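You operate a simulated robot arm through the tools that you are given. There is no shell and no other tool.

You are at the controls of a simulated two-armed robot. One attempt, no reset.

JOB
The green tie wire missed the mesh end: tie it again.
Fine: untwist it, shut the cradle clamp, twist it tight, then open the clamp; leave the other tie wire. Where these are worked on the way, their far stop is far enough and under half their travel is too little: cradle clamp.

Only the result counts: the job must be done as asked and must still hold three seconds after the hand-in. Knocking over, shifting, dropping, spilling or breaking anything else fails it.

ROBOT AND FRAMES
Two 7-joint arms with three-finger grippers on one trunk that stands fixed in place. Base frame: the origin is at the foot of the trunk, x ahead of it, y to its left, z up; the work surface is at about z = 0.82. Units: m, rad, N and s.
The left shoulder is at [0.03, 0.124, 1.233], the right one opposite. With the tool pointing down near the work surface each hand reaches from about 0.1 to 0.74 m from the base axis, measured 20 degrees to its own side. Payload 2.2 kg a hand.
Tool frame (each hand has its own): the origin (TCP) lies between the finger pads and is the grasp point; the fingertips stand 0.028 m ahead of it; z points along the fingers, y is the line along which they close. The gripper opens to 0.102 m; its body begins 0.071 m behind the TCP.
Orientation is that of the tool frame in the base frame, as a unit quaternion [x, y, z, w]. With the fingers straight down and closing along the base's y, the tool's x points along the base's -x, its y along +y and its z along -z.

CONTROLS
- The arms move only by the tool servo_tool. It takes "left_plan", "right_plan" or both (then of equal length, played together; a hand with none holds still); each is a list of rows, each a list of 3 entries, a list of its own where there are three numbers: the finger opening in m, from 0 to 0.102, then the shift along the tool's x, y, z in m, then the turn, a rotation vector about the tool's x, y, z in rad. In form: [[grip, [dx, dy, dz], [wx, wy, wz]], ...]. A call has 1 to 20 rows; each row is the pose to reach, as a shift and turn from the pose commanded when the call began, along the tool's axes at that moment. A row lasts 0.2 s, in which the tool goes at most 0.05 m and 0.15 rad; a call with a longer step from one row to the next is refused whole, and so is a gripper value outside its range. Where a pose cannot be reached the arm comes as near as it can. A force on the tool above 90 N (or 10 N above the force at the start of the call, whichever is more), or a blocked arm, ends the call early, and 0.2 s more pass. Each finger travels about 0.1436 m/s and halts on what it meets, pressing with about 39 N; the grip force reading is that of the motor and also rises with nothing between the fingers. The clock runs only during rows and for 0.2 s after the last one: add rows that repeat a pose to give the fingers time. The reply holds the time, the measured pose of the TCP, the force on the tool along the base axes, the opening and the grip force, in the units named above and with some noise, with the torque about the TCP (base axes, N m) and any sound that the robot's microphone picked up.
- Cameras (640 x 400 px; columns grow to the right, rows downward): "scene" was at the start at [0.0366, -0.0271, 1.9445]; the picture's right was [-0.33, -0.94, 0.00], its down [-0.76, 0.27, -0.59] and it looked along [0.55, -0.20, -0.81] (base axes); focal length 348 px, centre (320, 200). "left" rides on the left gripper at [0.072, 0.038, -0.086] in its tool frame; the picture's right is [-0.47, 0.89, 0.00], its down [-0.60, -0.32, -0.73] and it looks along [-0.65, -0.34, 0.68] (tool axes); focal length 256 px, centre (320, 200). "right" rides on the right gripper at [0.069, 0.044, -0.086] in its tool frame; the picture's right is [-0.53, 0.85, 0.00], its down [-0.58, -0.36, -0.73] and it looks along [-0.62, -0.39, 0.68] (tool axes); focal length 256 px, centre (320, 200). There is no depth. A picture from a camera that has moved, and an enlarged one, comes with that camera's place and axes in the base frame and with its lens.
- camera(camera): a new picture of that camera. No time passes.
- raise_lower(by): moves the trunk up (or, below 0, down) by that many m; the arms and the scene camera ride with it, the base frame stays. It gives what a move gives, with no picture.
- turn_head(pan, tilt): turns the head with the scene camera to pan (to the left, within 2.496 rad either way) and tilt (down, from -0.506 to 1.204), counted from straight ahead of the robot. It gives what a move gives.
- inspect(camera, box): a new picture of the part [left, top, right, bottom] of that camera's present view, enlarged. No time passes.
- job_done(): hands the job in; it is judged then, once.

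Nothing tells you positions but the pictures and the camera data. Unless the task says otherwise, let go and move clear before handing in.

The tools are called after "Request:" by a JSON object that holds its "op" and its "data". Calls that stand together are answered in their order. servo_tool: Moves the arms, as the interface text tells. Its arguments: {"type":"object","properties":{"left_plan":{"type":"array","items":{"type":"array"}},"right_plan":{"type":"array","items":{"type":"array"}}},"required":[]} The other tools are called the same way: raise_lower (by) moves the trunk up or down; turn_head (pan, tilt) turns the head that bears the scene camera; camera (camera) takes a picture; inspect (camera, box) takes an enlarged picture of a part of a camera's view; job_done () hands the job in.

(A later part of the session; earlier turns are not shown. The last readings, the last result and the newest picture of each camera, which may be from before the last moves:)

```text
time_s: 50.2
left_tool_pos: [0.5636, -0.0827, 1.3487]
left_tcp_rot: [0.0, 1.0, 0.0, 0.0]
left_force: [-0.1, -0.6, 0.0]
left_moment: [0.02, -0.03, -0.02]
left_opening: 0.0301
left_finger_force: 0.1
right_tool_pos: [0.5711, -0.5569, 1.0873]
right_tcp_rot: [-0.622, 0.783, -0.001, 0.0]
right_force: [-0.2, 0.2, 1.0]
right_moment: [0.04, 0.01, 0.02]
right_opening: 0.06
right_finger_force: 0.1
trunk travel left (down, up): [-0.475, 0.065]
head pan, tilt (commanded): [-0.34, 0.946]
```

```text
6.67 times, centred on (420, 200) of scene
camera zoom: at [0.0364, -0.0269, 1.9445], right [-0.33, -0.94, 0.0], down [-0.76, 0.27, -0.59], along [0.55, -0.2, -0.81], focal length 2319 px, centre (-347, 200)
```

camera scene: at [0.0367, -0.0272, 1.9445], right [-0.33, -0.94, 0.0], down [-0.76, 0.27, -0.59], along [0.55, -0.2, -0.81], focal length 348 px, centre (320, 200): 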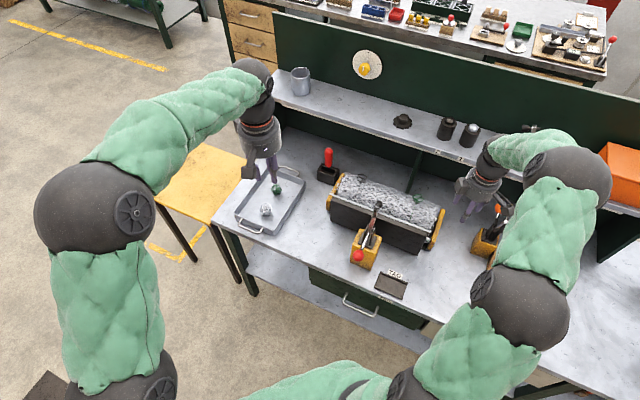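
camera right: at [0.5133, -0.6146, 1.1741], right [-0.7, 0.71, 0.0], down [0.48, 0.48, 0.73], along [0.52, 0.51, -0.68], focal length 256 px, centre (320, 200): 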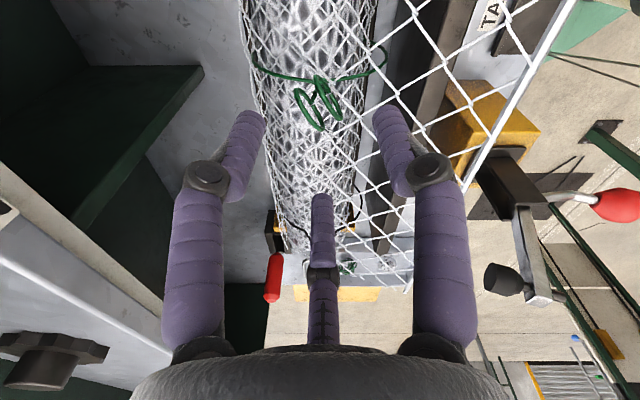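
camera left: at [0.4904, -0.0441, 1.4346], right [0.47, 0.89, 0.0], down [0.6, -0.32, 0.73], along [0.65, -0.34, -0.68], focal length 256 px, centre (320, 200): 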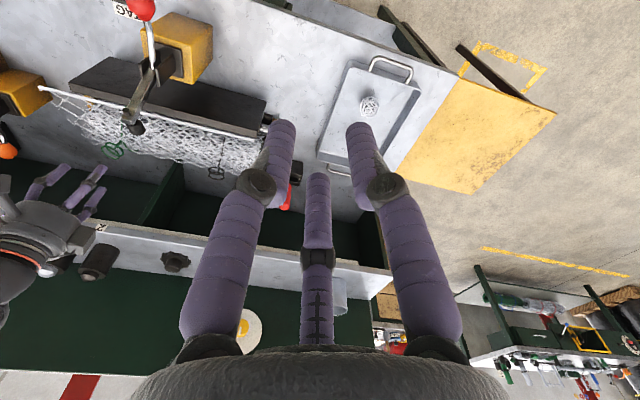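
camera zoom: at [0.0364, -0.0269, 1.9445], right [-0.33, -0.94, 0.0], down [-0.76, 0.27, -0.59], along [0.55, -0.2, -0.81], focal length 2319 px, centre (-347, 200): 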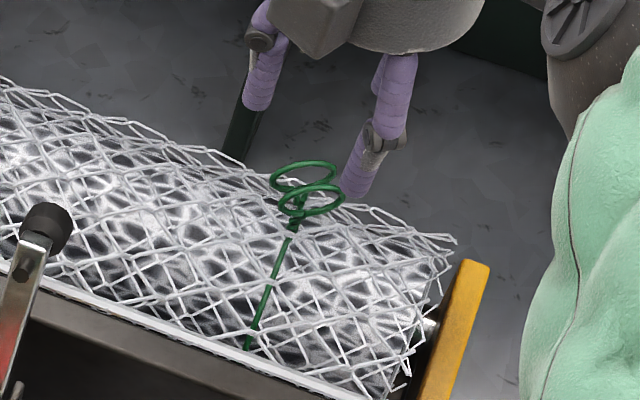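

Alignment is good. I'm descending and closing on the rings.

Request:
{"op": "servo_tool", "data": {"right_plan": [[0.06, [0, 0, 0.02], [0, 0, 0]], [0.06, [0, 0, 0.04], [0, 0, 0]], [0.06, [0, 0, 0.055], [0, 0, 0]], [0.06, [0, 0, 0.065], [0, 0, 0]], [0.06, [0, 0, 0.065], [0, 0, 0]], [0.045, [0, 0, 0.065], [0, 0, 0]], [0.03, [0, 0, 0.065], [0, 0, 0]], [0.015, [0, 0, 0.065], [0, 0, 0]], [0.015, [0, 0, 0.065], [0, 0, 0]]]}}

Request:
{"op": "camera", "data": {"camera": "right"}}

```text
time_s: 52.2
left_tool_pos: [0.5651, -0.0821, 1.3476]
left_tcp_rot: [0.0, 1.0, 0.0, 0.0]
left_force: [0.1, 0.1, 0.4]
left_moment: [-0.01, -0.02, 0.01]
left_opening: 0.03
left_finger_force: 0.1
right_tool_pos: [0.5704, -0.5565, 1.0226]
right_tcp_rot: [-0.623, 0.783, -0.001, -0.001]
right_force: [1.3, 2.7, -0.2]
right_moment: [0.06, -0.16, 0.01]
right_opening: 0.0397
right_finger_force: 18.2
trunk travel left (down, up): [-0.475, 0.065]
head pan, tilt (commanded): [-0.34, 0.946]
```

```text
taken
camera right: at [0.5133, -0.6152, 1.1093], right [-0.7, 0.71, 0.0], down [0.49, 0.48, 0.73], along [0.52, 0.51, -0.68], focal length 256 px, centre (320, 200)
```

right: 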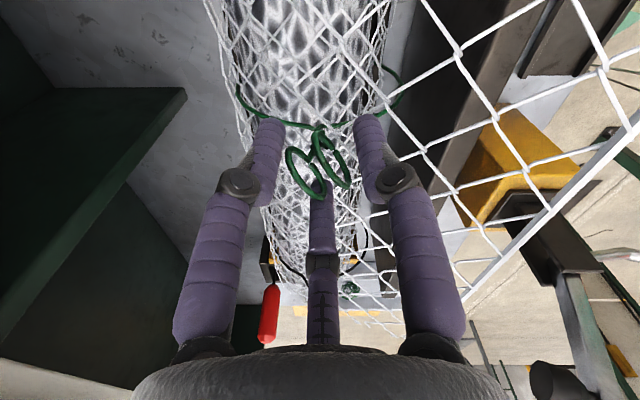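

Gripped at 0.040. Continuing the clockwise turn.

Request:
{"op": "servo_tool", "data": {"right_plan": [[0.015, [0, 0, 0], [0, 0, 0.0]], [0.015, [0, 0, 0], [0, 0, 0.14]], [0.015, [0, 0, 0], [0, 0, 0.28]], [0.015, [0, 0, 0], [0, 0, 0.42]], [0.015, [0, 0, 0], [0, 0, 0.56]], [0.015, [0, 0, 0], [0, 0, 0.7]], [0.015, [0, 0, 0], [0, 0, 0.84]], [0.015, [0, 0, 0], [0, 0, 0.98]], [0.015, [0, 0, 0], [0, 0, 1.12]], [0.015, [0, 0, 0], [0, 0, 1.26]], [0.015, [0, 0, 0], [0, 0, 1.4]]]}}

Request:
{"op": "camera", "data": {"camera": "right"}}

Request:
{"op": "inspect", "data": {"camera": "left", "box": [100, 130, 130, 155]}}

```text
time_s: 54.6
left_tool_pos: [0.5602, -0.0831, 1.3492]
left_tcp_rot: [0.0, 1.0, 0.0, 0.001]
left_force: [0.9, -0.5, -0.3]
left_moment: [-0.01, -0.01, 0.0]
left_opening: 0.03
left_finger_force: 0.0
right_tool_pos: [0.5655, -0.5569, 1.023]
right_tcp_rot: [0.029, 1.0, 0.0, -0.001]
right_force: [-20.1, -6.6, 8.2]
right_moment: [-0.48, 0.76, 1.19]
right_opening: 0.0281
right_finger_force: 45.3
trunk travel left (down, up): [-0.475, 0.065]
head pan, tilt (commanded): [-0.34, 0.946]
```

```text
taken
camera right: at [0.5005, -0.511, 1.1093], right [0.58, 0.81, 0.0], down [0.56, -0.4, 0.73], along [0.59, -0.43, -0.68], focal length 256 px, centre (320, 200)
```

right: 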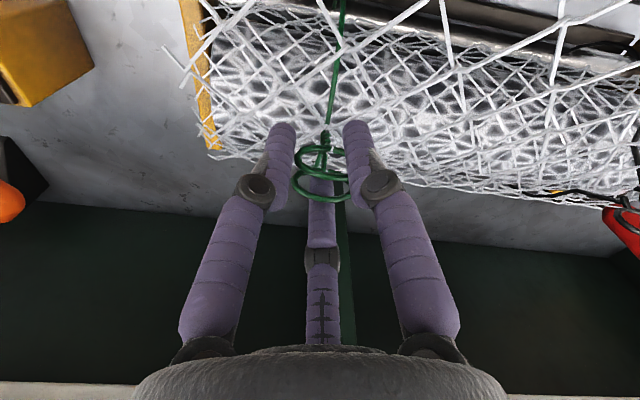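

```text
16.00 times, centred on (115, 142) of left
camera zoom: at [0.4875, -0.0442, 1.4356], right [0.47, 0.88, 0.0], down [0.6, -0.32, 0.73], along [0.65, -0.34, -0.68], focal length 4096 px, centre (3600, 1120)
```

zoom: 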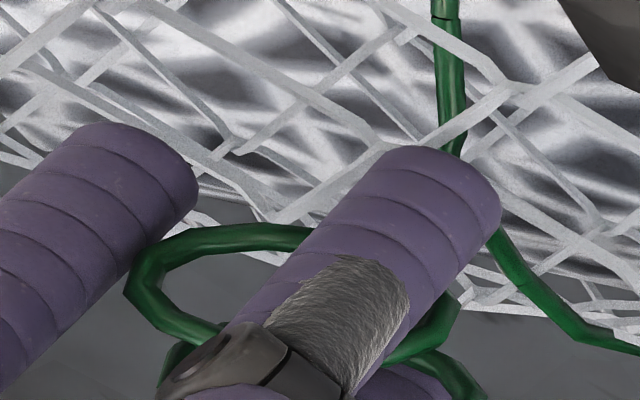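

There is now firm resistance (about 1.2 N·m) and the fingers have slipped on the rings, which suggests the untwist stop was reached at about one turn. I'll release gently, lift and look.

Request:
{"op": "servo_tool", "data": {"right_plan": [[0.03, [0, 0, 0], [0, 0, -0.1]], [0.045, [0, 0, 0], [0, 0, -0.1]], [0.06, [0, 0, 0], [0, 0, -0.1]], [0.06, [0, 0, 0], [0, 0, -0.1]], [0.06, [0, 0, -0.03], [0, 0, -0.1]], [0.06, [0, 0, -0.065], [0, 0, -0.1]], [0.06, [0, 0, -0.065], [0, 0, -0.1]]]}}

Request:
{"op": "camera", "data": {"camera": "right"}}

Request:
{"op": "inspect", "data": {"camera": "left", "box": [100, 130, 130, 155]}}

Request:
{"op": "inspect", "data": {"camera": "scene", "box": [405, 186, 435, 216]}}

Request:
{"op": "inspect", "data": {"camera": "right", "box": [285, 60, 365, 125]}}

```text
time_s: 56.2
left_tool_pos: [0.5642, -0.0817, 1.3474]
left_tcp_rot: [-0.001, 1.0, 0.0, 0.0]
left_force: [1.3, 1.4, 0.5]
left_moment: [0.02, 0.03, -0.01]
left_opening: 0.0299
left_finger_force: 0.1
right_tool_pos: [0.5707, -0.5586, 1.0867]
right_tcp_rot: [-0.022, 1.0, 0.0, 0.0]
right_force: [0.7, -1.1, 0.6]
right_moment: [-0.01, -0.01, 0.02]
right_opening: 0.0597
right_finger_force: 0.1
trunk travel left (down, up): [-0.475, 0.065]
head pan, tilt (commanded): [-0.34, 0.946]
```

```text
taken
camera right: at [0.5006, -0.5177, 1.1734], right [0.5, 0.87, 0.0], down [0.59, -0.34, 0.73], along [0.63, -0.36, -0.68], focal length 256 px, centre (320, 200)
```

right: 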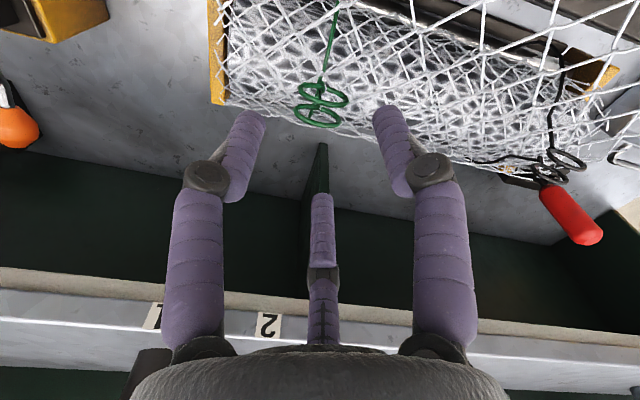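

```text
16.00 times, centred on (115, 142) of left
camera zoom: at [0.4913, -0.0444, 1.4341], right [0.47, 0.89, 0.0], down [0.6, -0.32, 0.73], along [0.65, -0.34, -0.68], focal length 4096 px, centre (3600, 1120)
```

zoom: 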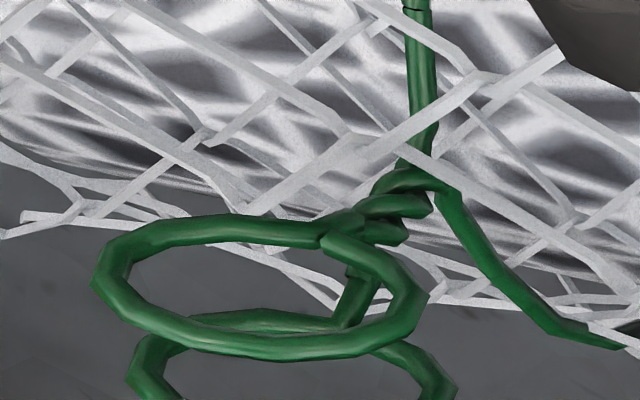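

```text
13.33 times, centred on (420, 201) of scene
camera zoom: at [0.0373, -0.0278, 1.9444], right [-0.33, -0.94, 0.0], down [-0.76, 0.27, -0.58], along [0.55, -0.19, -0.81], focal length 4637 px, centre (-1013, 187)
```

zoom: 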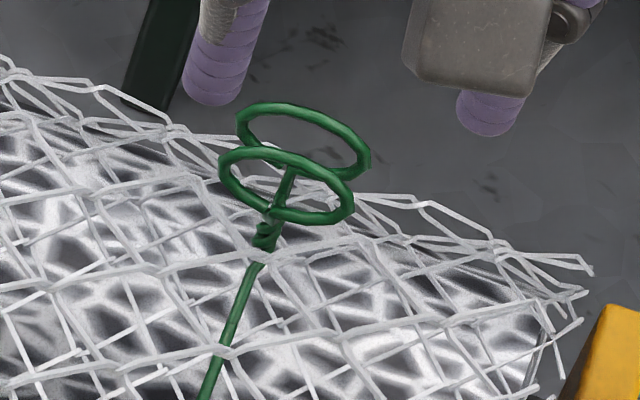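

```text
6.15 times, centred on (325, 92) of right
camera zoom: at [0.5006, -0.5177, 1.1734], right [0.5, 0.87, 0.0], down [0.59, -0.34, 0.73], along [0.63, -0.36, -0.68], focal length 1575 px, centre (289, 862)
```

zoom: 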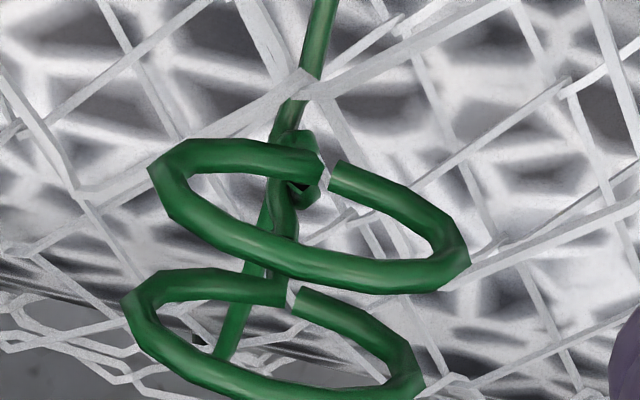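

The rings have turned about 320° clockwise from the start and then met a stop. I'll return to the reference viewpoint and compare the wire with the original picture.

Request:
{"op": "servo_tool", "data": {"right_plan": [[0.07, [0.0, 0.0, -0.02], [0, 0, 0]], [0.08, [0.028, -0.0088, -0.0427], [0, 0, -0.148]], [0.09, [0.056, -0.0176, -0.0427], [0, 0, -0.296]], [0.1, [0.085, -0.0263, -0.0427], [0, 0, -0.444]], [0.102, [0.113, -0.035, -0.0427], [0, 0, -0.592]], [0.102, [0.1415, -0.0439, -0.0427], [0, 0, -0.74]], [0.102, [0.1415, -0.0439, -0.0427], [0, 0, -0.74]]]}}

Request:
{"op": "inspect", "data": {"camera": "right", "box": [318, 180, 352, 202]}}

Request:
{"op": "inspect", "data": {"camera": "right", "box": [310, 165, 370, 225]}}

Request:
{"op": "inspect", "data": {"camera": "right", "box": [240, 60, 480, 300]}}

```text
time_s: 57.8
left_tool_pos: [0.5658, -0.0817, 1.348]
left_tcp_rot: [-0.001, 1.0, 0.0, 0.0]
left_force: [0.0, 0.6, -0.4]
left_moment: [0.01, 0.0, 0.02]
left_opening: 0.03
left_finger_force: 0.1
right_tool_pos: [0.4303, -0.6068, 1.1309]
right_tcp_rot: [-0.382, 0.924, 0.0, 0.0]
right_force: [0.7, 0.2, -0.2]
right_moment: [0.05, 0.04, 0.02]
right_opening: 0.1019
right_finger_force: 0.0
trunk travel left (down, up): [-0.475, 0.065]
head pan, tilt (commanded): [-0.34, 0.946]
```

```text
16.00 times, centred on (335, 191) of right
camera zoom: at [0.3511, -0.6261, 1.2178], right [-0.22, 0.98, 0.0], down [0.67, 0.15, 0.73], along [0.71, 0.16, -0.68], focal length 4096 px, centre (80, 344)
```

zoom: 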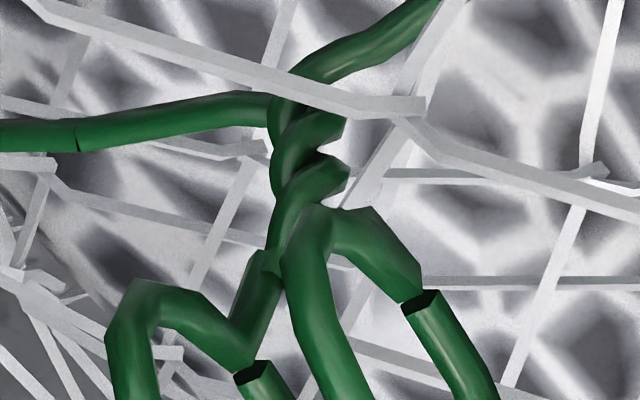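

```text
6.67 times, centred on (340, 195) of right
camera zoom: at [0.3511, -0.6261, 1.2178], right [-0.22, 0.98, 0.0], down [0.67, 0.15, 0.73], along [0.71, 0.16, -0.68], focal length 1707 px, centre (187, 233)
```

zoom: 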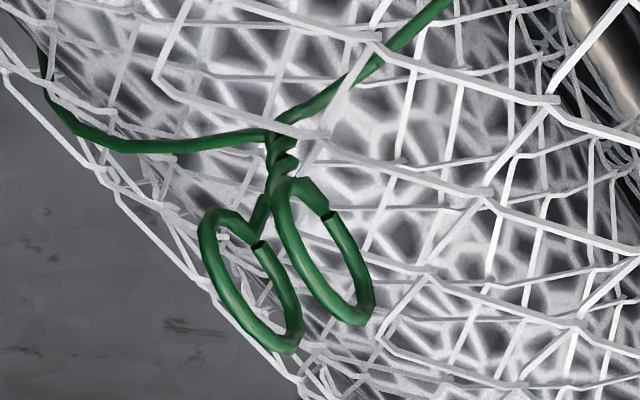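

```text
1.67 times, centred on (360, 180) of right
camera zoom: at [0.3511, -0.6261, 1.2178], right [-0.22, 0.98, 0.0], down [0.67, 0.15, 0.73], along [0.71, 0.16, -0.68], focal length 427 px, centre (253, 233)
```

zoom: 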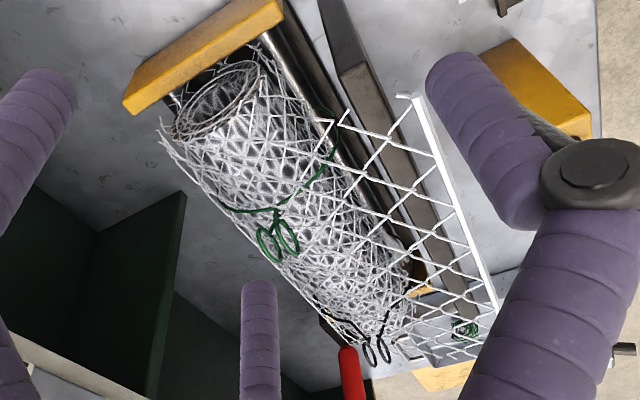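

The wire's base looks unchanged, so I need to verify the stop. I'll regrasp with proper alignment at yaw +105° and turn clockwise gently while watching the torque.

Request:
{"op": "servo_tool", "data": {"right_plan": [[0.09, [-0.0168, -0.0081, 0], [0, 0, -0.131]], [0.08, [-0.0336, -0.0162, 0], [0, 0, -0.262]], [0.07, [-0.0504, -0.0242, 0], [0, 0, -0.393]], [0.06, [-0.0672, -0.0323, 0], [0, 0, -0.524]], [0.06, [-0.084, -0.0404, 0], [0, 0, -0.655]], [0.06, [-0.1008, -0.0485, 0], [0, 0, -0.786]], [0.06, [-0.1176, -0.0565, 0], [0, 0, -0.917]], [0.06, [-0.1344, -0.0646, 0], [0, 0, -1.047]], [0.06, [-0.1344, -0.0646, 0.025], [0, 0, -1.047]], [0.06, [-0.1344, -0.0646, 0.05], [0, 0, -1.047]], [0.06, [-0.1344, -0.0646, 0.05], [0, 0, -1.047]]]}}

Request:
{"op": "inspect", "data": {"camera": "right", "box": [270, 40, 380, 130]}}

```text
time_s: 60.2
left_tool_pos: [0.5643, -0.0818, 1.3476]
left_tcp_rot: [-0.001, 1.0, 0.0, 0.0]
left_force: [0.1, 0.1, -0.6]
left_moment: [-0.01, -0.06, -0.01]
left_opening: 0.0299
left_finger_force: 0.2
right_tool_pos: [0.5712, -0.5573, 1.0787]
right_tcp_rot: [0.792, -0.61, 0.001, 0.0]
right_force: [-0.1, 0.8, -0.1]
right_moment: [0.03, -0.03, 0.03]
right_opening: 0.0603
right_finger_force: 0.1
trunk travel left (down, up): [-0.475, 0.065]
head pan, tilt (commanded): [-0.34, 0.946]
```

```text
4.44 times, centred on (325, 85) of right
camera zoom: at [0.5463, -0.6364, 1.1657], right [-0.95, 0.3, 0.0], down [0.2, 0.65, 0.73], along [0.22, 0.7, -0.68], focal length 1138 px, centre (298, 711)
```

zoom: 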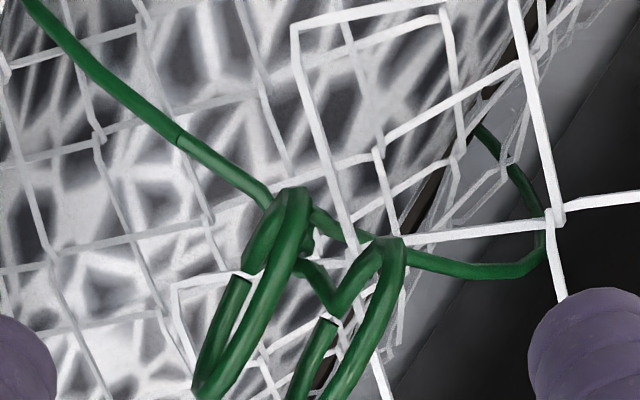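

Rings are clearly inside the finger span. Descending, gripping, and applying a small clockwise turn.

Request:
{"op": "servo_tool", "data": {"right_plan": [[0.06, [0, 0, 0.02], [0, 0, 0]], [0.06, [0, 0, 0.04], [0, 0, 0]], [0.06, [0, 0, 0.056], [0, 0, 0]], [0.06, [0, 0, 0.056], [0, 0, 0]], [0.045, [0, 0, 0.056], [0, 0, 0]], [0.03, [0, 0, 0.056], [0, 0, 0]], [0.015, [0, 0, 0.056], [0, 0, 0]], [0.015, [0, 0, 0.056], [0, 0, 0]], [0.015, [0, 0, 0.056], [0, 0, 0]]]}}

Request:
{"op": "servo_tool", "data": {"right_plan": [[0.015, [0, 0, 0], [0, 0, 0.05]], [0.015, [0, 0, 0], [0, 0, 0.1]], [0.015, [0, 0, 0], [0, 0, 0.15]]]}}

Request:
{"op": "camera", "data": {"camera": "right"}}

```text
time_s: 62.2
left_tool_pos: [0.564, -0.0822, 1.3483]
left_tcp_rot: [0.0, 1.0, 0.0, 0.0]
left_force: [-0.4, 0.3, -0.3]
left_moment: [0.04, -0.01, 0.01]
left_opening: 0.0301
left_finger_force: 0.1
right_tool_pos: [0.573, -0.5592, 1.0229]
right_tcp_rot: [0.793, -0.609, 0.001, 0.0]
right_force: [-0.3, 1.4, 1.2]
right_moment: [-0.09, -0.16, -0.01]
right_opening: 0.0399
right_finger_force: 45.4
trunk travel left (down, up): [-0.475, 0.065]
head pan, tilt (commanded): [-0.34, 0.946]
```

```text
time_s: 63.0
left_tool_pos: [0.564, -0.0813, 1.3488]
left_tcp_rot: [-0.001, 1.0, 0.001, 0.0]
left_force: [-0.4, -0.7, 0.4]
left_moment: [-0.01, 0.03, 0.0]
left_opening: 0.03
left_finger_force: 0.0
right_tool_pos: [0.5709, -0.5561, 1.0238]
right_tcp_rot: [0.744, -0.668, -0.002, 0.001]
right_force: [-5.0, 8.1, 2.5]
right_moment: [0.95, 0.86, 0.0]
right_opening: 0.0354
right_finger_force: 44.4
trunk travel left (down, up): [-0.475, 0.065]
head pan, tilt (commanded): [-0.34, 0.946]
```

```text
taken
camera right: at [0.5352, -0.6296, 1.1104], right [-0.9, 0.44, 0.0], down [0.3, 0.61, 0.73], along [0.32, 0.66, -0.68], focal length 256 px, centre (320, 200)
```

right: 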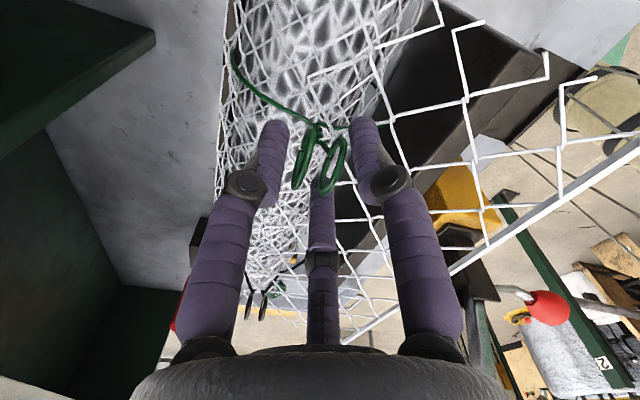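

The rings no longer turn and the fingers slide instead, so this is a firm end stop: the tie is fully untwisted. I'll release and lift clear, then move to the clamp.

Request:
{"op": "servo_tool", "data": {"right_plan": [[0.03, [0, 0, 0], [0, 0, 0.1]], [0.045, [0, 0, 0], [0, 0, 0.1]], [0.06, [0, 0, 0], [0, 0, 0.1]], [0.06, [0, 0, 0], [0, 0, 0.1]], [0.06, [0, 0, -0.03], [0, 0, 0.1]], [0.06, [0, 0, -0.07], [0, 0, 0.1]], [0.06, [0, 0, -0.11], [0, 0, 0.1]], [0.06, [0, 0, -0.15], [0, 0, 0.1]], [0.06, [0, 0, -0.15], [0, 0, 0.1]]]}}

Request:
{"op": "inspect", "data": {"camera": "scene", "box": [405, 186, 435, 216]}}

Request:
{"op": "inspect", "data": {"camera": "left", "box": [100, 130, 130, 155]}}

```text
time_s: 65.0
left_tool_pos: [0.5643, -0.0824, 1.3481]
left_tcp_rot: [0.0, 1.0, 0.0, 0.0]
left_force: [-0.1, -1.1, 0.1]
left_moment: [0.01, 0.03, -0.03]
left_opening: 0.0302
left_finger_force: 0.0
right_tool_pos: [0.5734, -0.5588, 1.1724]
right_tcp_rot: [0.71, -0.704, 0.0, 0.0]
right_force: [0.6, -0.7, -0.2]
right_moment: [0.0, -0.01, -0.03]
right_opening: 0.0598
right_finger_force: 0.1
trunk travel left (down, up): [-0.475, 0.065]
head pan, tilt (commanded): [-0.34, 0.946]
```

```text
13.33 times, centred on (420, 201) of scene
camera zoom: at [0.0375, -0.0279, 1.9444], right [-0.33, -0.94, 0.0], down [-0.76, 0.27, -0.58], along [0.55, -0.19, -0.81], focal length 4637 px, centre (-1013, 187)
```

zoom: 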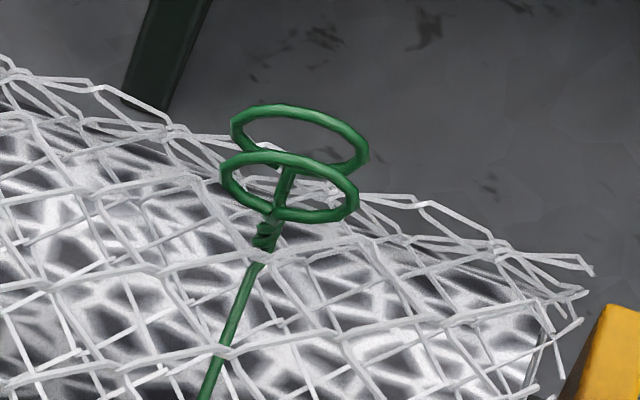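

```text
16.00 times, centred on (115, 142) of left
camera zoom: at [0.4915, -0.0445, 1.4341], right [0.47, 0.89, 0.0], down [0.6, -0.32, 0.73], along [0.65, -0.34, -0.68], focal length 4096 px, centre (3600, 1120)
```

zoom: 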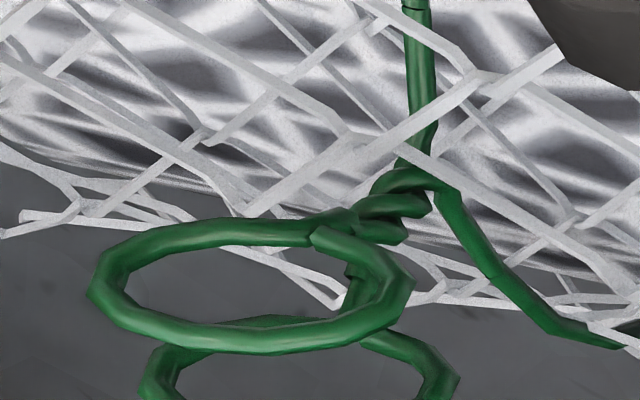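

The tie is loose at its stop. Next is the cradle clamp: I'll raise the right hand and move it above the red knob at about (0.444,-0.292) with a finger gap facing the handle rod.

Request:
{"op": "servo_tool", "data": {"right_plan": [[0.07, [0, 0, -0.045], [0, 0, 0]], [0.07, [-0.0383, 0.0182, -0.05], [0, 0, 0.1134]], [0.07, [-0.0766, 0.0363, -0.05], [0, 0, 0.2268]], [0.07, [-0.1148, 0.0545, -0.05], [0, 0, 0.34]], [0.07, [-0.1531, 0.0726, -0.05], [0, 0, 0.4536]], [0.07, [-0.1914, 0.0908, -0.05], [0, 0, 0.567]], [0.07, [-0.2297, 0.1089, -0.05], [0, 0, 0.68]], [0.07, [-0.2679, 0.1271, -0.05], [0, 0, 0.794]], [0.07, [-0.2679, 0.1271, -0.02], [0, 0, 0.794]], [0.07, [-0.2679, 0.1271, 0.0124], [0, 0, 0.794]], [0.07, [-0.2679, 0.1271, 0.0124], [0, 0, 0.794]]]}}

Request:
{"op": "camera", "data": {"camera": "right"}}

Request:
{"op": "camera", "data": {"camera": "left"}}

Request:
{"op": "inspect", "data": {"camera": "scene", "box": [320, 170, 440, 290]}}

```text
time_s: 67.4
left_tool_pos: [0.5632, -0.0819, 1.3483]
left_tcp_rot: [-0.001, 1.0, 0.001, 0.0]
left_force: [0.4, 0.2, 0.0]
left_moment: [0.01, -0.01, 0.01]
left_opening: 0.0303
left_finger_force: 0.0
right_tool_pos: [0.4426, -0.292, 1.1616]
right_tcp_rot: [-0.383, 0.924, -0.001, -0.001]
right_force: [-0.1, -0.4, -0.4]
right_moment: [0.02, -0.02, 0.0]
right_opening: 0.07
right_finger_force: 0.0
trunk travel left (down, up): [-0.475, 0.065]
head pan, tilt (commanded): [-0.34, 0.946]
```

```text
taken
camera right: at [0.3642, -0.3099, 1.247], right [-0.22, 0.98, 0.0], down [0.66, 0.15, 0.73], along [0.71, 0.16, -0.68], focal length 256 px, centre (320, 200)
```

right: 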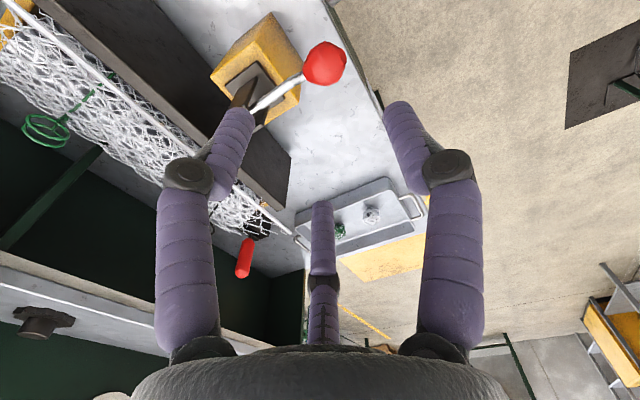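

```text
taken
camera left: at [0.4902, -0.0435, 1.4347], right [0.47, 0.89, 0.0], down [0.6, -0.32, 0.73], along [0.65, -0.34, -0.68], focal length 256 px, centre (320, 200)
```

left: 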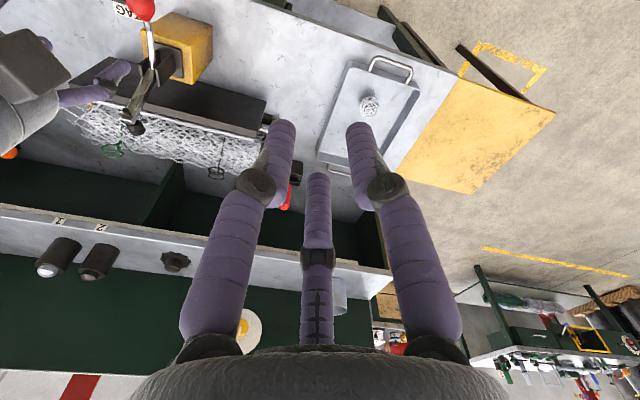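

```text
3.33 times, centred on (380, 230) of scene
camera zoom: at [0.0358, -0.0266, 1.9445], right [-0.33, -0.94, 0.0], down [-0.76, 0.27, -0.59], along [0.55, -0.2, -0.81], focal length 1159 px, centre (120, 100)
```

zoom: 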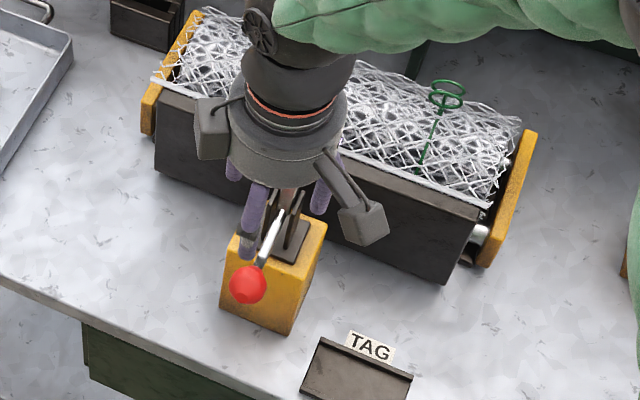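

The knob is right below the hand. I'll refine its position with enlarged views.

Request:
{"op": "inspect", "data": {"camera": "right", "box": [210, 10, 370, 130]}}

Request:
{"op": "inspect", "data": {"camera": "scene", "box": [340, 215, 390, 270]}}

Request:
{"op": "inspect", "data": {"camera": "left", "box": [90, 0, 220, 140]}}

```text
3.33 times, centred on (290, 70) of right
camera zoom: at [0.3642, -0.3099, 1.247], right [-0.22, 0.98, 0.0], down [0.66, 0.15, 0.73], along [0.71, 0.16, -0.68], focal length 853 px, centre (420, 633)
```

zoom: 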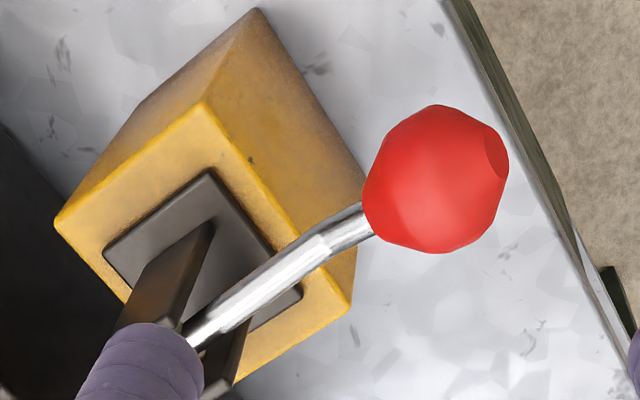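

```text
7.27 times, centred on (365, 242) of scene
camera zoom: at [0.0358, -0.0266, 1.9445], right [-0.33, -0.94, 0.0], down [-0.76, 0.27, -0.59], along [0.55, -0.2, -0.81], focal length 2529 px, centre (-7, -109)
```

zoom: 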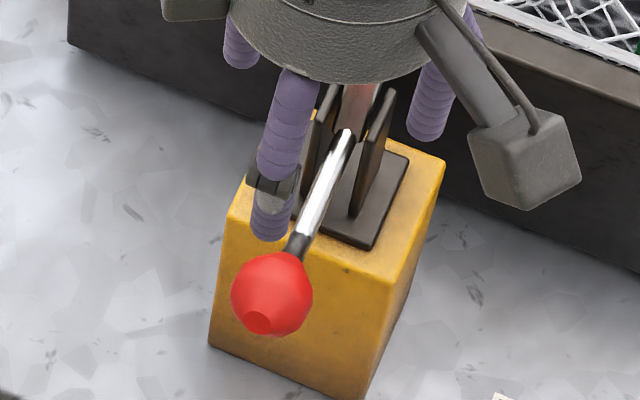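

```text
2.86 times, centred on (155, 70) of left
camera zoom: at [0.4902, -0.0435, 1.4347], right [0.47, 0.89, 0.0], down [0.6, -0.32, 0.73], along [0.65, -0.34, -0.68], focal length 731 px, centre (791, 571)
```

zoom: 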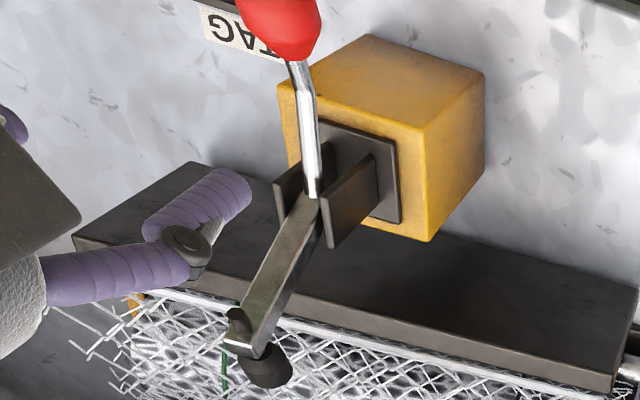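

The knob centre refines to about (0.4385,-0.2885,1.02), diameter about 34 mm. I'll descend around it and close.

Request:
{"op": "servo_tool", "data": {"right_plan": [[0.075, [0.0004, 0.0054, 0.03], [0, 0, 0]], [0.075, [0.0004, 0.0054, 0.06], [0, 0, 0]], [0.075, [0.0004, 0.0054, 0.09], [0, 0, 0]], [0.075, [0.0004, 0.0054, 0.12], [0, 0, 0]], [0.075, [0.0004, 0.0054, 0.1416], [0, 0, 0]], [0.075, [0.0004, 0.0054, 0.1416], [0, 0, 0]]]}}

Request:
{"op": "camera", "data": {"camera": "right"}}

Request:
{"op": "inspect", "data": {"camera": "scene", "box": [330, 200, 410, 280]}}

Request:
{"op": "inspect", "data": {"camera": "left", "box": [90, 0, 220, 140]}}

```text
time_s: 68.8
left_tool_pos: [0.5649, -0.0835, 1.3484]
left_tcp_rot: [0.0, 1.0, 0.0, 0.0]
left_force: [-0.5, 0.0, 0.3]
left_moment: [0.01, 0.02, 0.0]
left_opening: 0.0303
left_finger_force: 0.1
right_tool_pos: [0.4387, -0.2872, 1.0209]
right_tcp_rot: [-0.382, 0.924, -0.001, 0.001]
right_force: [-0.4, 0.2, 0.4]
right_moment: [0.0, 0.02, 0.02]
right_opening: 0.075
right_finger_force: 0.1
trunk travel left (down, up): [-0.475, 0.065]
head pan, tilt (commanded): [-0.34, 0.946]
```

```text
taken
camera right: at [0.3587, -0.3064, 1.1066], right [-0.22, 0.98, 0.0], down [0.66, 0.15, 0.73], along [0.71, 0.16, -0.68], focal length 256 px, centre (320, 200)
```

right: 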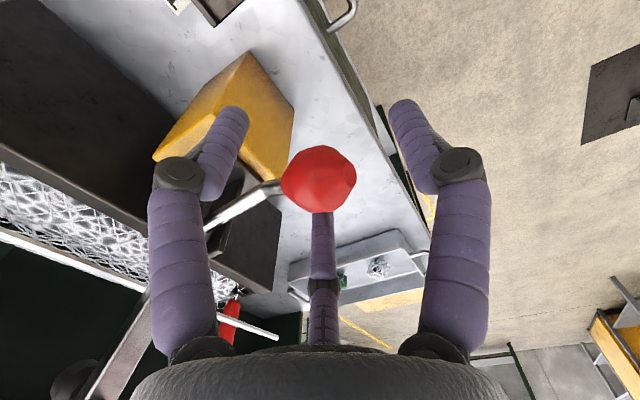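

```text
5.00 times, centred on (370, 240) of scene
camera zoom: at [0.0363, -0.0269, 1.9445], right [-0.33, -0.94, 0.0], down [-0.76, 0.27, -0.59], along [0.55, -0.2, -0.81], focal length 1739 px, centre (70, 0)
```

zoom: 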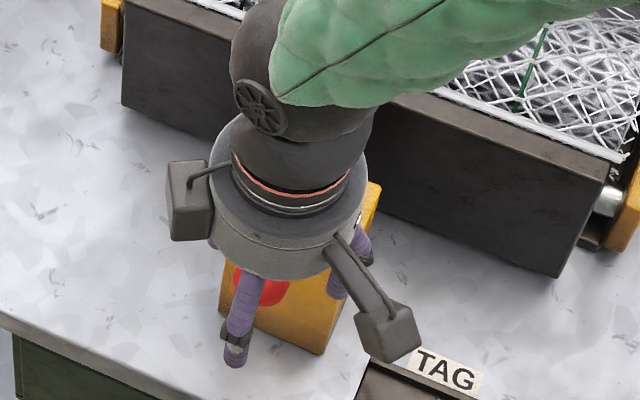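

```text
2.86 times, centred on (155, 70) of left
camera zoom: at [0.4906, -0.0437, 1.4346], right [0.47, 0.89, 0.0], down [0.6, -0.32, 0.73], along [0.65, -0.34, -0.68], focal length 731 px, centre (791, 571)
```

zoom: 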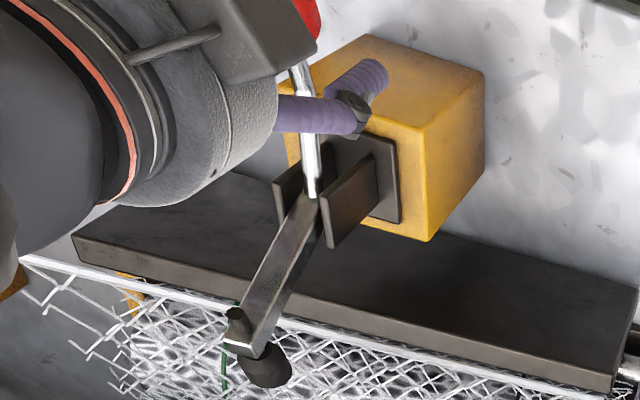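

The knob is centred between the fingers with the rod in a gap. Closing on the knob.

Request:
{"op": "servo_tool", "data": {"right_plan": [[0.055, [0, 0, 0], [0, 0, 0]], [0.04, [0, 0, 0], [0, 0, 0]], [0.025, [0, 0, 0], [0, 0, 0]], [0.02, [0, 0, 0], [0, 0, 0]], [0.02, [0, 0, 0], [0, 0, 0]]]}}

Request:
{"op": "camera", "data": {"camera": "right"}}

```text
time_s: 70.0
left_tool_pos: [0.5659, -0.0801, 1.3478]
left_tcp_rot: [0.0, 1.0, 0.0, -0.001]
left_force: [-0.6, -0.7, -0.4]
left_moment: [0.0, 0.02, 0.03]
left_opening: 0.0301
left_finger_force: 0.1
right_tool_pos: [0.44, -0.2881, 1.0209]
right_tcp_rot: [-0.383, 0.924, -0.002, 0.0]
right_force: [13.2, 7.4, 2.0]
right_moment: [0.29, -0.44, -0.02]
right_opening: 0.0335
right_finger_force: 44.9
trunk travel left (down, up): [-0.475, 0.065]
head pan, tilt (commanded): [-0.34, 0.946]
```

```text
taken
camera right: at [0.3613, -0.3056, 1.107], right [-0.22, 0.98, 0.0], down [0.66, 0.15, 0.73], along [0.71, 0.16, -0.68], focal length 256 px, centre (320, 200)
```

right: 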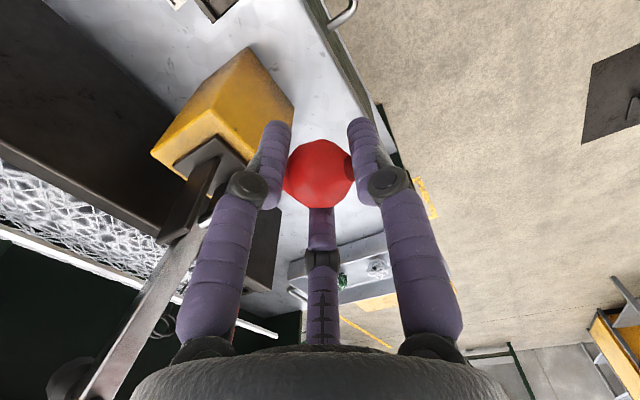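

Gripped on the knob. I'll start the closing arc in small steps, lifting first and then moving toward the cradle, while watching forces.

Request:
{"op": "servo_tool", "data": {"right_plan": [[0.02, [0, -0.0015, -0.006], [0, 0, 0]], [0.02, [0, -0.0038, -0.0136], [0, 0, 0]], [0.02, [0, -0.007, -0.021], [0, 0, 0]], [0.02, [0, -0.0106, -0.0282], [0, 0, 0]]]}}

Request:
{"op": "camera", "data": {"camera": "right"}}

Request:
{"op": "inspect", "data": {"camera": "left", "box": [60, 0, 220, 140]}}

```text
time_s: 71.0
left_tool_pos: [0.564, -0.0758, 1.3496]
left_tcp_rot: [0.0, 1.0, -0.003, 0.0]
left_force: [0.5, 0.9, -0.3]
left_moment: [0.01, -0.01, 0.01]
left_opening: 0.0299
left_finger_force: 0.0
right_tool_pos: [0.4437, -0.2893, 1.0485]
right_tcp_rot: [-0.383, 0.924, 0.0, -0.002]
right_force: [-0.1, 48.1, 2.7]
right_moment: [1.34, -0.33, -0.03]
right_opening: 0.0324
right_finger_force: 45.3
trunk travel left (down, up): [-0.475, 0.065]
head pan, tilt (commanded): [-0.34, 0.946]
```

```text
taken
camera right: at [0.3655, -0.308, 1.1357], right [-0.22, 0.97, 0.0], down [0.67, 0.15, 0.73], along [0.71, 0.16, -0.69], focal length 256 px, centre (320, 200)
```

right: 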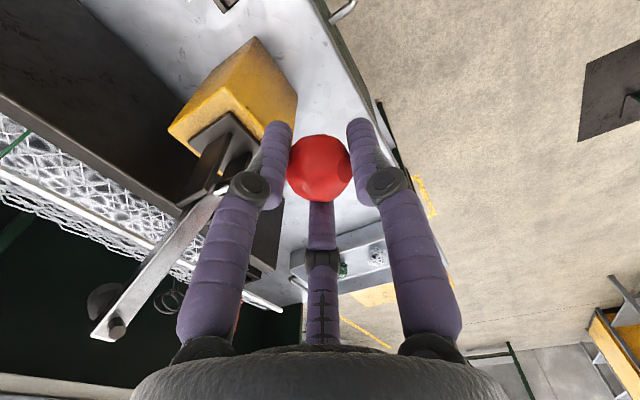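

```text
2.86 times, centred on (140, 70) of left
camera zoom: at [0.4906, -0.0375, 1.4348], right [0.47, 0.89, 0.0], down [0.6, -0.31, 0.73], along [0.65, -0.34, -0.68], focal length 731 px, centre (834, 571)
```

zoom: 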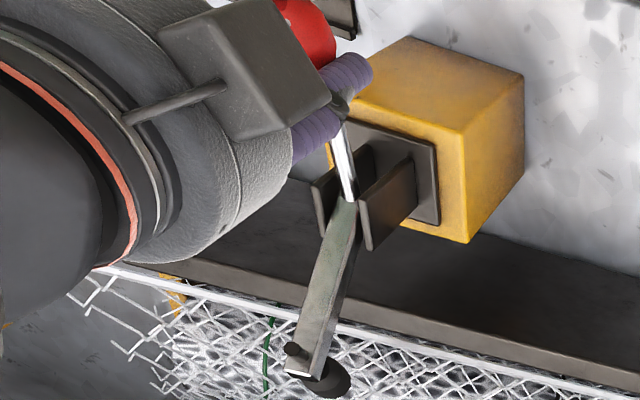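

The lever is moving and the arm is coming down, but a sideways force shows my arc runs too far toward the cradle. I'll correct the path outward while lifting.

Request:
{"op": "servo_tool", "data": {"right_plan": [[0.02, [0, 0.004, -0.002], [0, 0, 0]], [0.02, [0, 0.007, -0.004], [0, 0, 0]], [0.02, [0, 0.007, -0.004], [0, 0, 0]]]}}

```text
time_s: 71.8
left_tool_pos: [0.5663, -0.0806, 1.348]
left_tcp_rot: [0.0, 1.0, -0.001, -0.001]
left_force: [-0.1, 0.1, 0.4]
left_moment: [-0.02, -0.02, -0.04]
left_opening: 0.03
left_finger_force: 0.0
right_tool_pos: [0.4452, -0.2894, 1.0533]
right_tcp_rot: [-0.382, 0.924, -0.003, 0.001]
right_force: [14.8, 25.1, -1.5]
right_moment: [0.08, 0.03, -0.4]
right_opening: 0.0323
right_finger_force: 45.0
trunk travel left (down, up): [-0.475, 0.065]
head pan, tilt (commanded): [-0.34, 0.946]
```

Now the remaining force is mostly along the roll axis, so I'll shift slightly that way and continue the corrected arc.

Request:
{"op": "servo_tool", "data": {"right_plan": [[0.02, [-0.003, -0.001, -0.004], [0, 0, 0]], [0.02, [-0.004, -0.003, -0.01], [0, 0, 0]], [0.02, [-0.004, -0.006, -0.015], [0, 0, 0]], [0.02, [-0.004, -0.0085, -0.0199], [0, 0, 0]]]}}

Request:
{"op": "inspect", "data": {"camera": "left", "box": [60, 0, 220, 140]}}

Request:
{"op": "camera", "data": {"camera": "right"}}

```text
time_s: 72.8
left_tool_pos: [0.5657, -0.083, 1.3473]
left_tcp_rot: [0.0, 1.0, 0.0, -0.001]
left_force: [0.8, 0.7, -0.1]
left_moment: [0.02, -0.01, -0.03]
left_opening: 0.0299
left_finger_force: 0.0
right_tool_pos: [0.4515, -0.2959, 1.0698]
right_tcp_rot: [-0.383, 0.924, 0.0, -0.002]
right_force: [10.8, 2.1, -17.4]
right_moment: [0.51, 0.82, -0.06]
right_opening: 0.0319
right_finger_force: 44.8
trunk travel left (down, up): [-0.475, 0.065]
head pan, tilt (commanded): [-0.34, 0.946]
```

```text
2.86 times, centred on (140, 70) of left
camera zoom: at [0.4931, -0.0444, 1.4335], right [0.47, 0.89, 0.0], down [0.61, -0.32, 0.73], along [0.65, -0.34, -0.68], focal length 731 px, centre (834, 571)
```

zoom: 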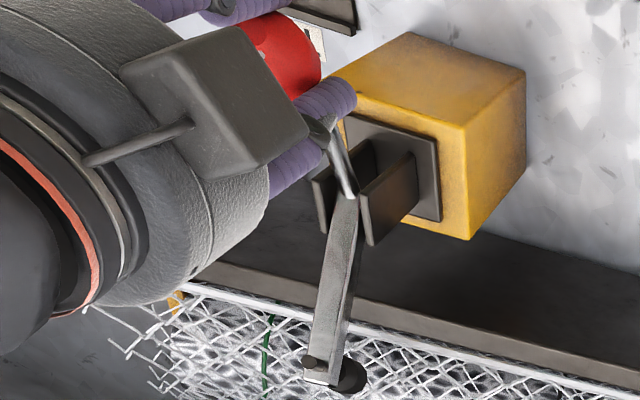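

```text
taken
camera right: at [0.3716, -0.3138, 1.1573], right [-0.22, 0.98, 0.0], down [0.67, 0.15, 0.73], along [0.71, 0.16, -0.69], focal length 256 px, centre (320, 200)
```

right: 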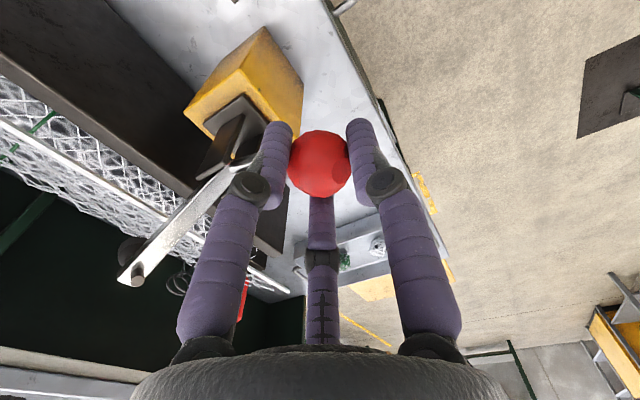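

Forces are modest and the clamp arm is dropping steadily. Continuing the arc.

Request:
{"op": "servo_tool", "data": {"right_plan": [[0.02, [-0.001, -0.004, -0.006], [0, 0, 0]], [0.02, [-0.001, -0.0075, -0.0105], [0, 0, 0]], [0.02, [-0.001, -0.0115, -0.0145], [0, 0, 0]]]}}

Request:
{"op": "inspect", "data": {"camera": "left", "box": [60, 0, 220, 140]}}

```text
time_s: 73.6
left_tool_pos: [0.5627, -0.0828, 1.3484]
left_tcp_rot: [0.0, 1.0, 0.001, -0.001]
left_force: [0.5, 0.3, 0.3]
left_moment: [0.02, 0.01, -0.01]
left_opening: 0.0299
left_finger_force: 0.0
right_tool_pos: [0.4566, -0.3017, 1.0869]
right_tcp_rot: [-0.383, 0.924, 0.001, -0.002]
right_force: [-6.6, -1.7, -7.8]
right_moment: [0.31, 1.01, -0.03]
right_opening: 0.0325
right_finger_force: 45.7
trunk travel left (down, up): [-0.475, 0.065]
head pan, tilt (commanded): [-0.34, 0.946]
```

```text
2.86 times, centred on (140, 70) of left
camera zoom: at [0.4903, -0.0446, 1.4346], right [0.47, 0.89, 0.0], down [0.6, -0.32, 0.73], along [0.65, -0.34, -0.68], focal length 731 px, centre (834, 571)
```

zoom: 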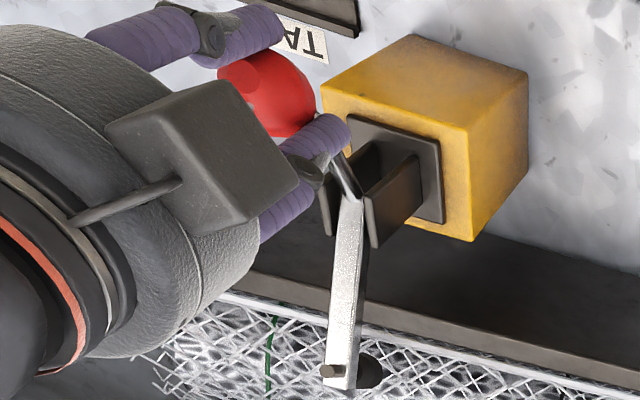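

Still good with low force. Continuing the arc.

Request:
{"op": "servo_tool", "data": {"right_plan": [[0.02, [0, -0.0045, -0.005], [0, 0, 0]], [0.02, [0, -0.0092, -0.0098], [0, 0, 0]], [0.02, [0, -0.0142, -0.0143], [0, 0, 0]]]}}

Request:
{"op": "inspect", "data": {"camera": "left", "box": [60, 0, 220, 140]}}

Request:
{"op": "camera", "data": {"camera": "right"}}

```text
time_s: 74.4
left_tool_pos: [0.5625, -0.0819, 1.3491]
left_tcp_rot: [0.0, 1.0, -0.001, 0.001]
left_force: [0.0, -1.2, 0.0]
left_moment: [0.01, 0.0, 0.02]
left_opening: 0.0301
left_finger_force: 0.0
right_tool_pos: [0.4656, -0.3119, 1.1014]
right_tcp_rot: [-0.383, 0.924, -0.001, 0.001]
right_force: [-15.1, -1.2, 2.7]
right_moment: [0.59, 0.86, -0.01]
right_opening: 0.0327
right_finger_force: 45.0
trunk travel left (down, up): [-0.475, 0.065]
head pan, tilt (commanded): [-0.34, 0.946]
```

```text
2.86 times, centred on (140, 70) of left
camera zoom: at [0.4887, -0.044, 1.4352], right [0.47, 0.89, 0.0], down [0.6, -0.32, 0.73], along [0.65, -0.34, -0.68], focal length 731 px, centre (834, 571)
```

zoom: 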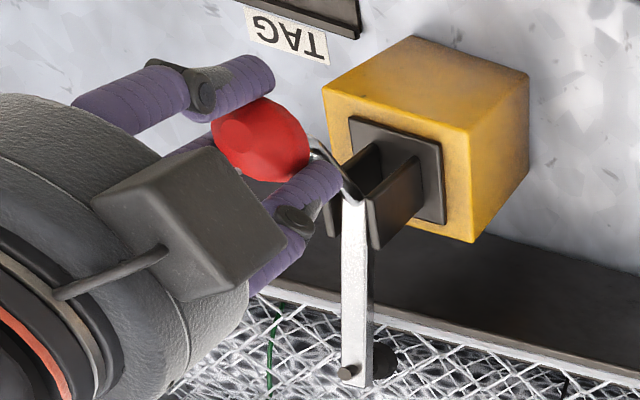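

```text
taken
camera right: at [0.3873, -0.3298, 1.1884], right [-0.22, 0.98, 0.0], down [0.67, 0.15, 0.73], along [0.71, 0.16, -0.68], focal length 256 px, centre (320, 200)
```

right: 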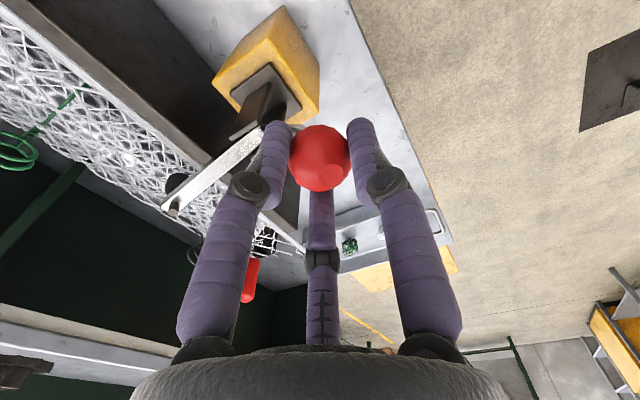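

The pad is nearing the mesh flap. I'll carry on along the arc, watching for the over-centre stop.

Request:
{"op": "servo_tool", "data": {"right_plan": [[0.02, [0.001, -0.006, -0.0045], [0, 0, 0]], [0.02, [0.001, -0.0118, -0.0085], [0, 0, 0]], [0.02, [0.001, -0.0174, -0.0115], [0, 0, 0]]]}}

Request:
{"op": "inspect", "data": {"camera": "left", "box": [60, 0, 220, 140]}}

Request:
{"op": "camera", "data": {"camera": "scene"}}

```text
time_s: 75.2
left_tool_pos: [0.5636, -0.0817, 1.3482]
left_tcp_rot: [-0.001, 1.0, 0.0, 0.0]
left_force: [0.3, 0.0, -0.5]
left_moment: [-0.03, 0.01, 0.01]
left_opening: 0.03
left_finger_force: 0.0
right_tool_pos: [0.4797, -0.3252, 1.113]
right_tcp_rot: [-0.382, 0.924, -0.002, 0.0]
right_force: [-1.8, -1.9, 1.6]
right_moment: [0.82, 0.02, -0.05]
right_opening: 0.032
right_finger_force: 44.8
trunk travel left (down, up): [-0.475, 0.065]
head pan, tilt (commanded): [-0.34, 0.946]
```

```text
2.86 times, centred on (140, 70) of left
camera zoom: at [0.4907, -0.0439, 1.4345], right [0.47, 0.89, 0.0], down [0.6, -0.32, 0.73], along [0.65, -0.34, -0.68], focal length 731 px, centre (834, 571)
```

zoom: 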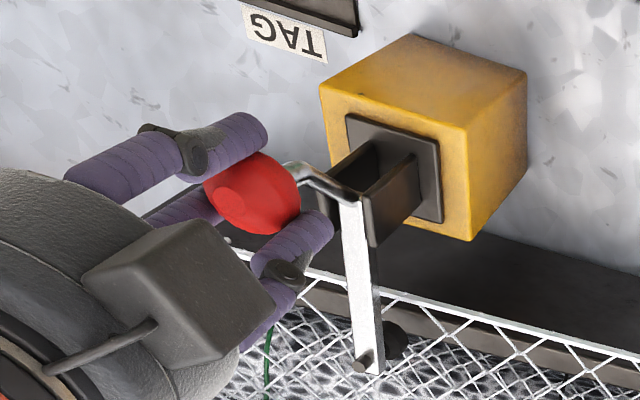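

```text
taken
camera scene: at [0.0363, -0.0272, 1.9444], right [-0.33, -0.94, 0.0], down [-0.76, 0.27, -0.59], along [0.55, -0.19, -0.81], focal length 348 px, centre (320, 200)
```

scene: 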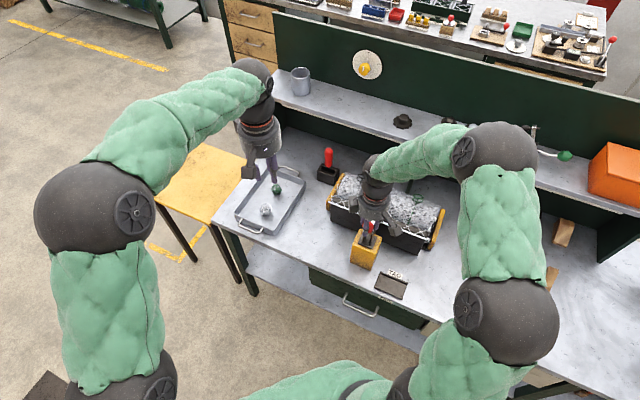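

The mesh flap is now being pulled down under the pad, and my arc fits a 0.10 m radius. Continuing toward the stop.

Request:
{"op": "servo_tool", "data": {"right_plan": [[0.02, [0, -0.006, -0.003], [0, 0, 0]], [0.02, [0, -0.0122, -0.0054], [0, 0, 0]], [0.02, [0, -0.0184, -0.0072], [0, 0, 0]]]}}

Request:
{"op": "inspect", "data": {"camera": "left", "box": [60, 0, 220, 140]}}

```text
time_s: 76.0
left_tool_pos: [0.5621, -0.0792, 1.3494]
left_tcp_rot: [-0.001, 1.0, -0.001, 0.001]
left_force: [-0.4, 0.2, 0.2]
left_moment: [0.02, 0.01, 0.0]
left_opening: 0.0304
left_finger_force: 0.1
right_tool_pos: [0.4879, -0.3336, 1.119]
right_tcp_rot: [-0.384, 0.923, 0.001, -0.002]
right_force: [-19.3, 20.8, -5.5]
right_moment: [0.71, 0.57, 0.06]
right_opening: 0.0325
right_finger_force: 45.0
trunk travel left (down, up): [-0.475, 0.065]
head pan, tilt (commanded): [-0.34, 0.946]
```

```text
2.86 times, centred on (140, 70) of left
camera zoom: at [0.4883, -0.041, 1.4353], right [0.47, 0.89, 0.0], down [0.6, -0.32, 0.73], along [0.65, -0.34, -0.68], focal length 731 px, centre (834, 571)
```

zoom: 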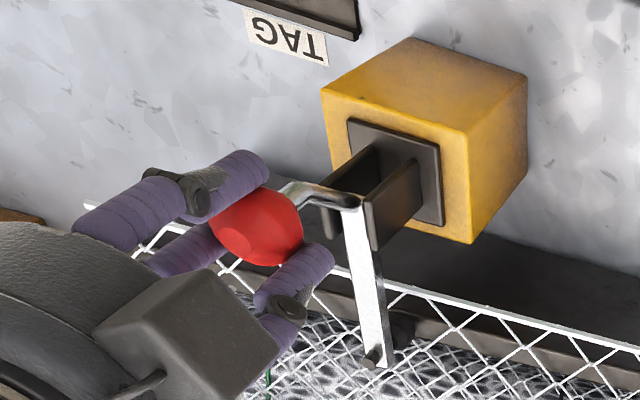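

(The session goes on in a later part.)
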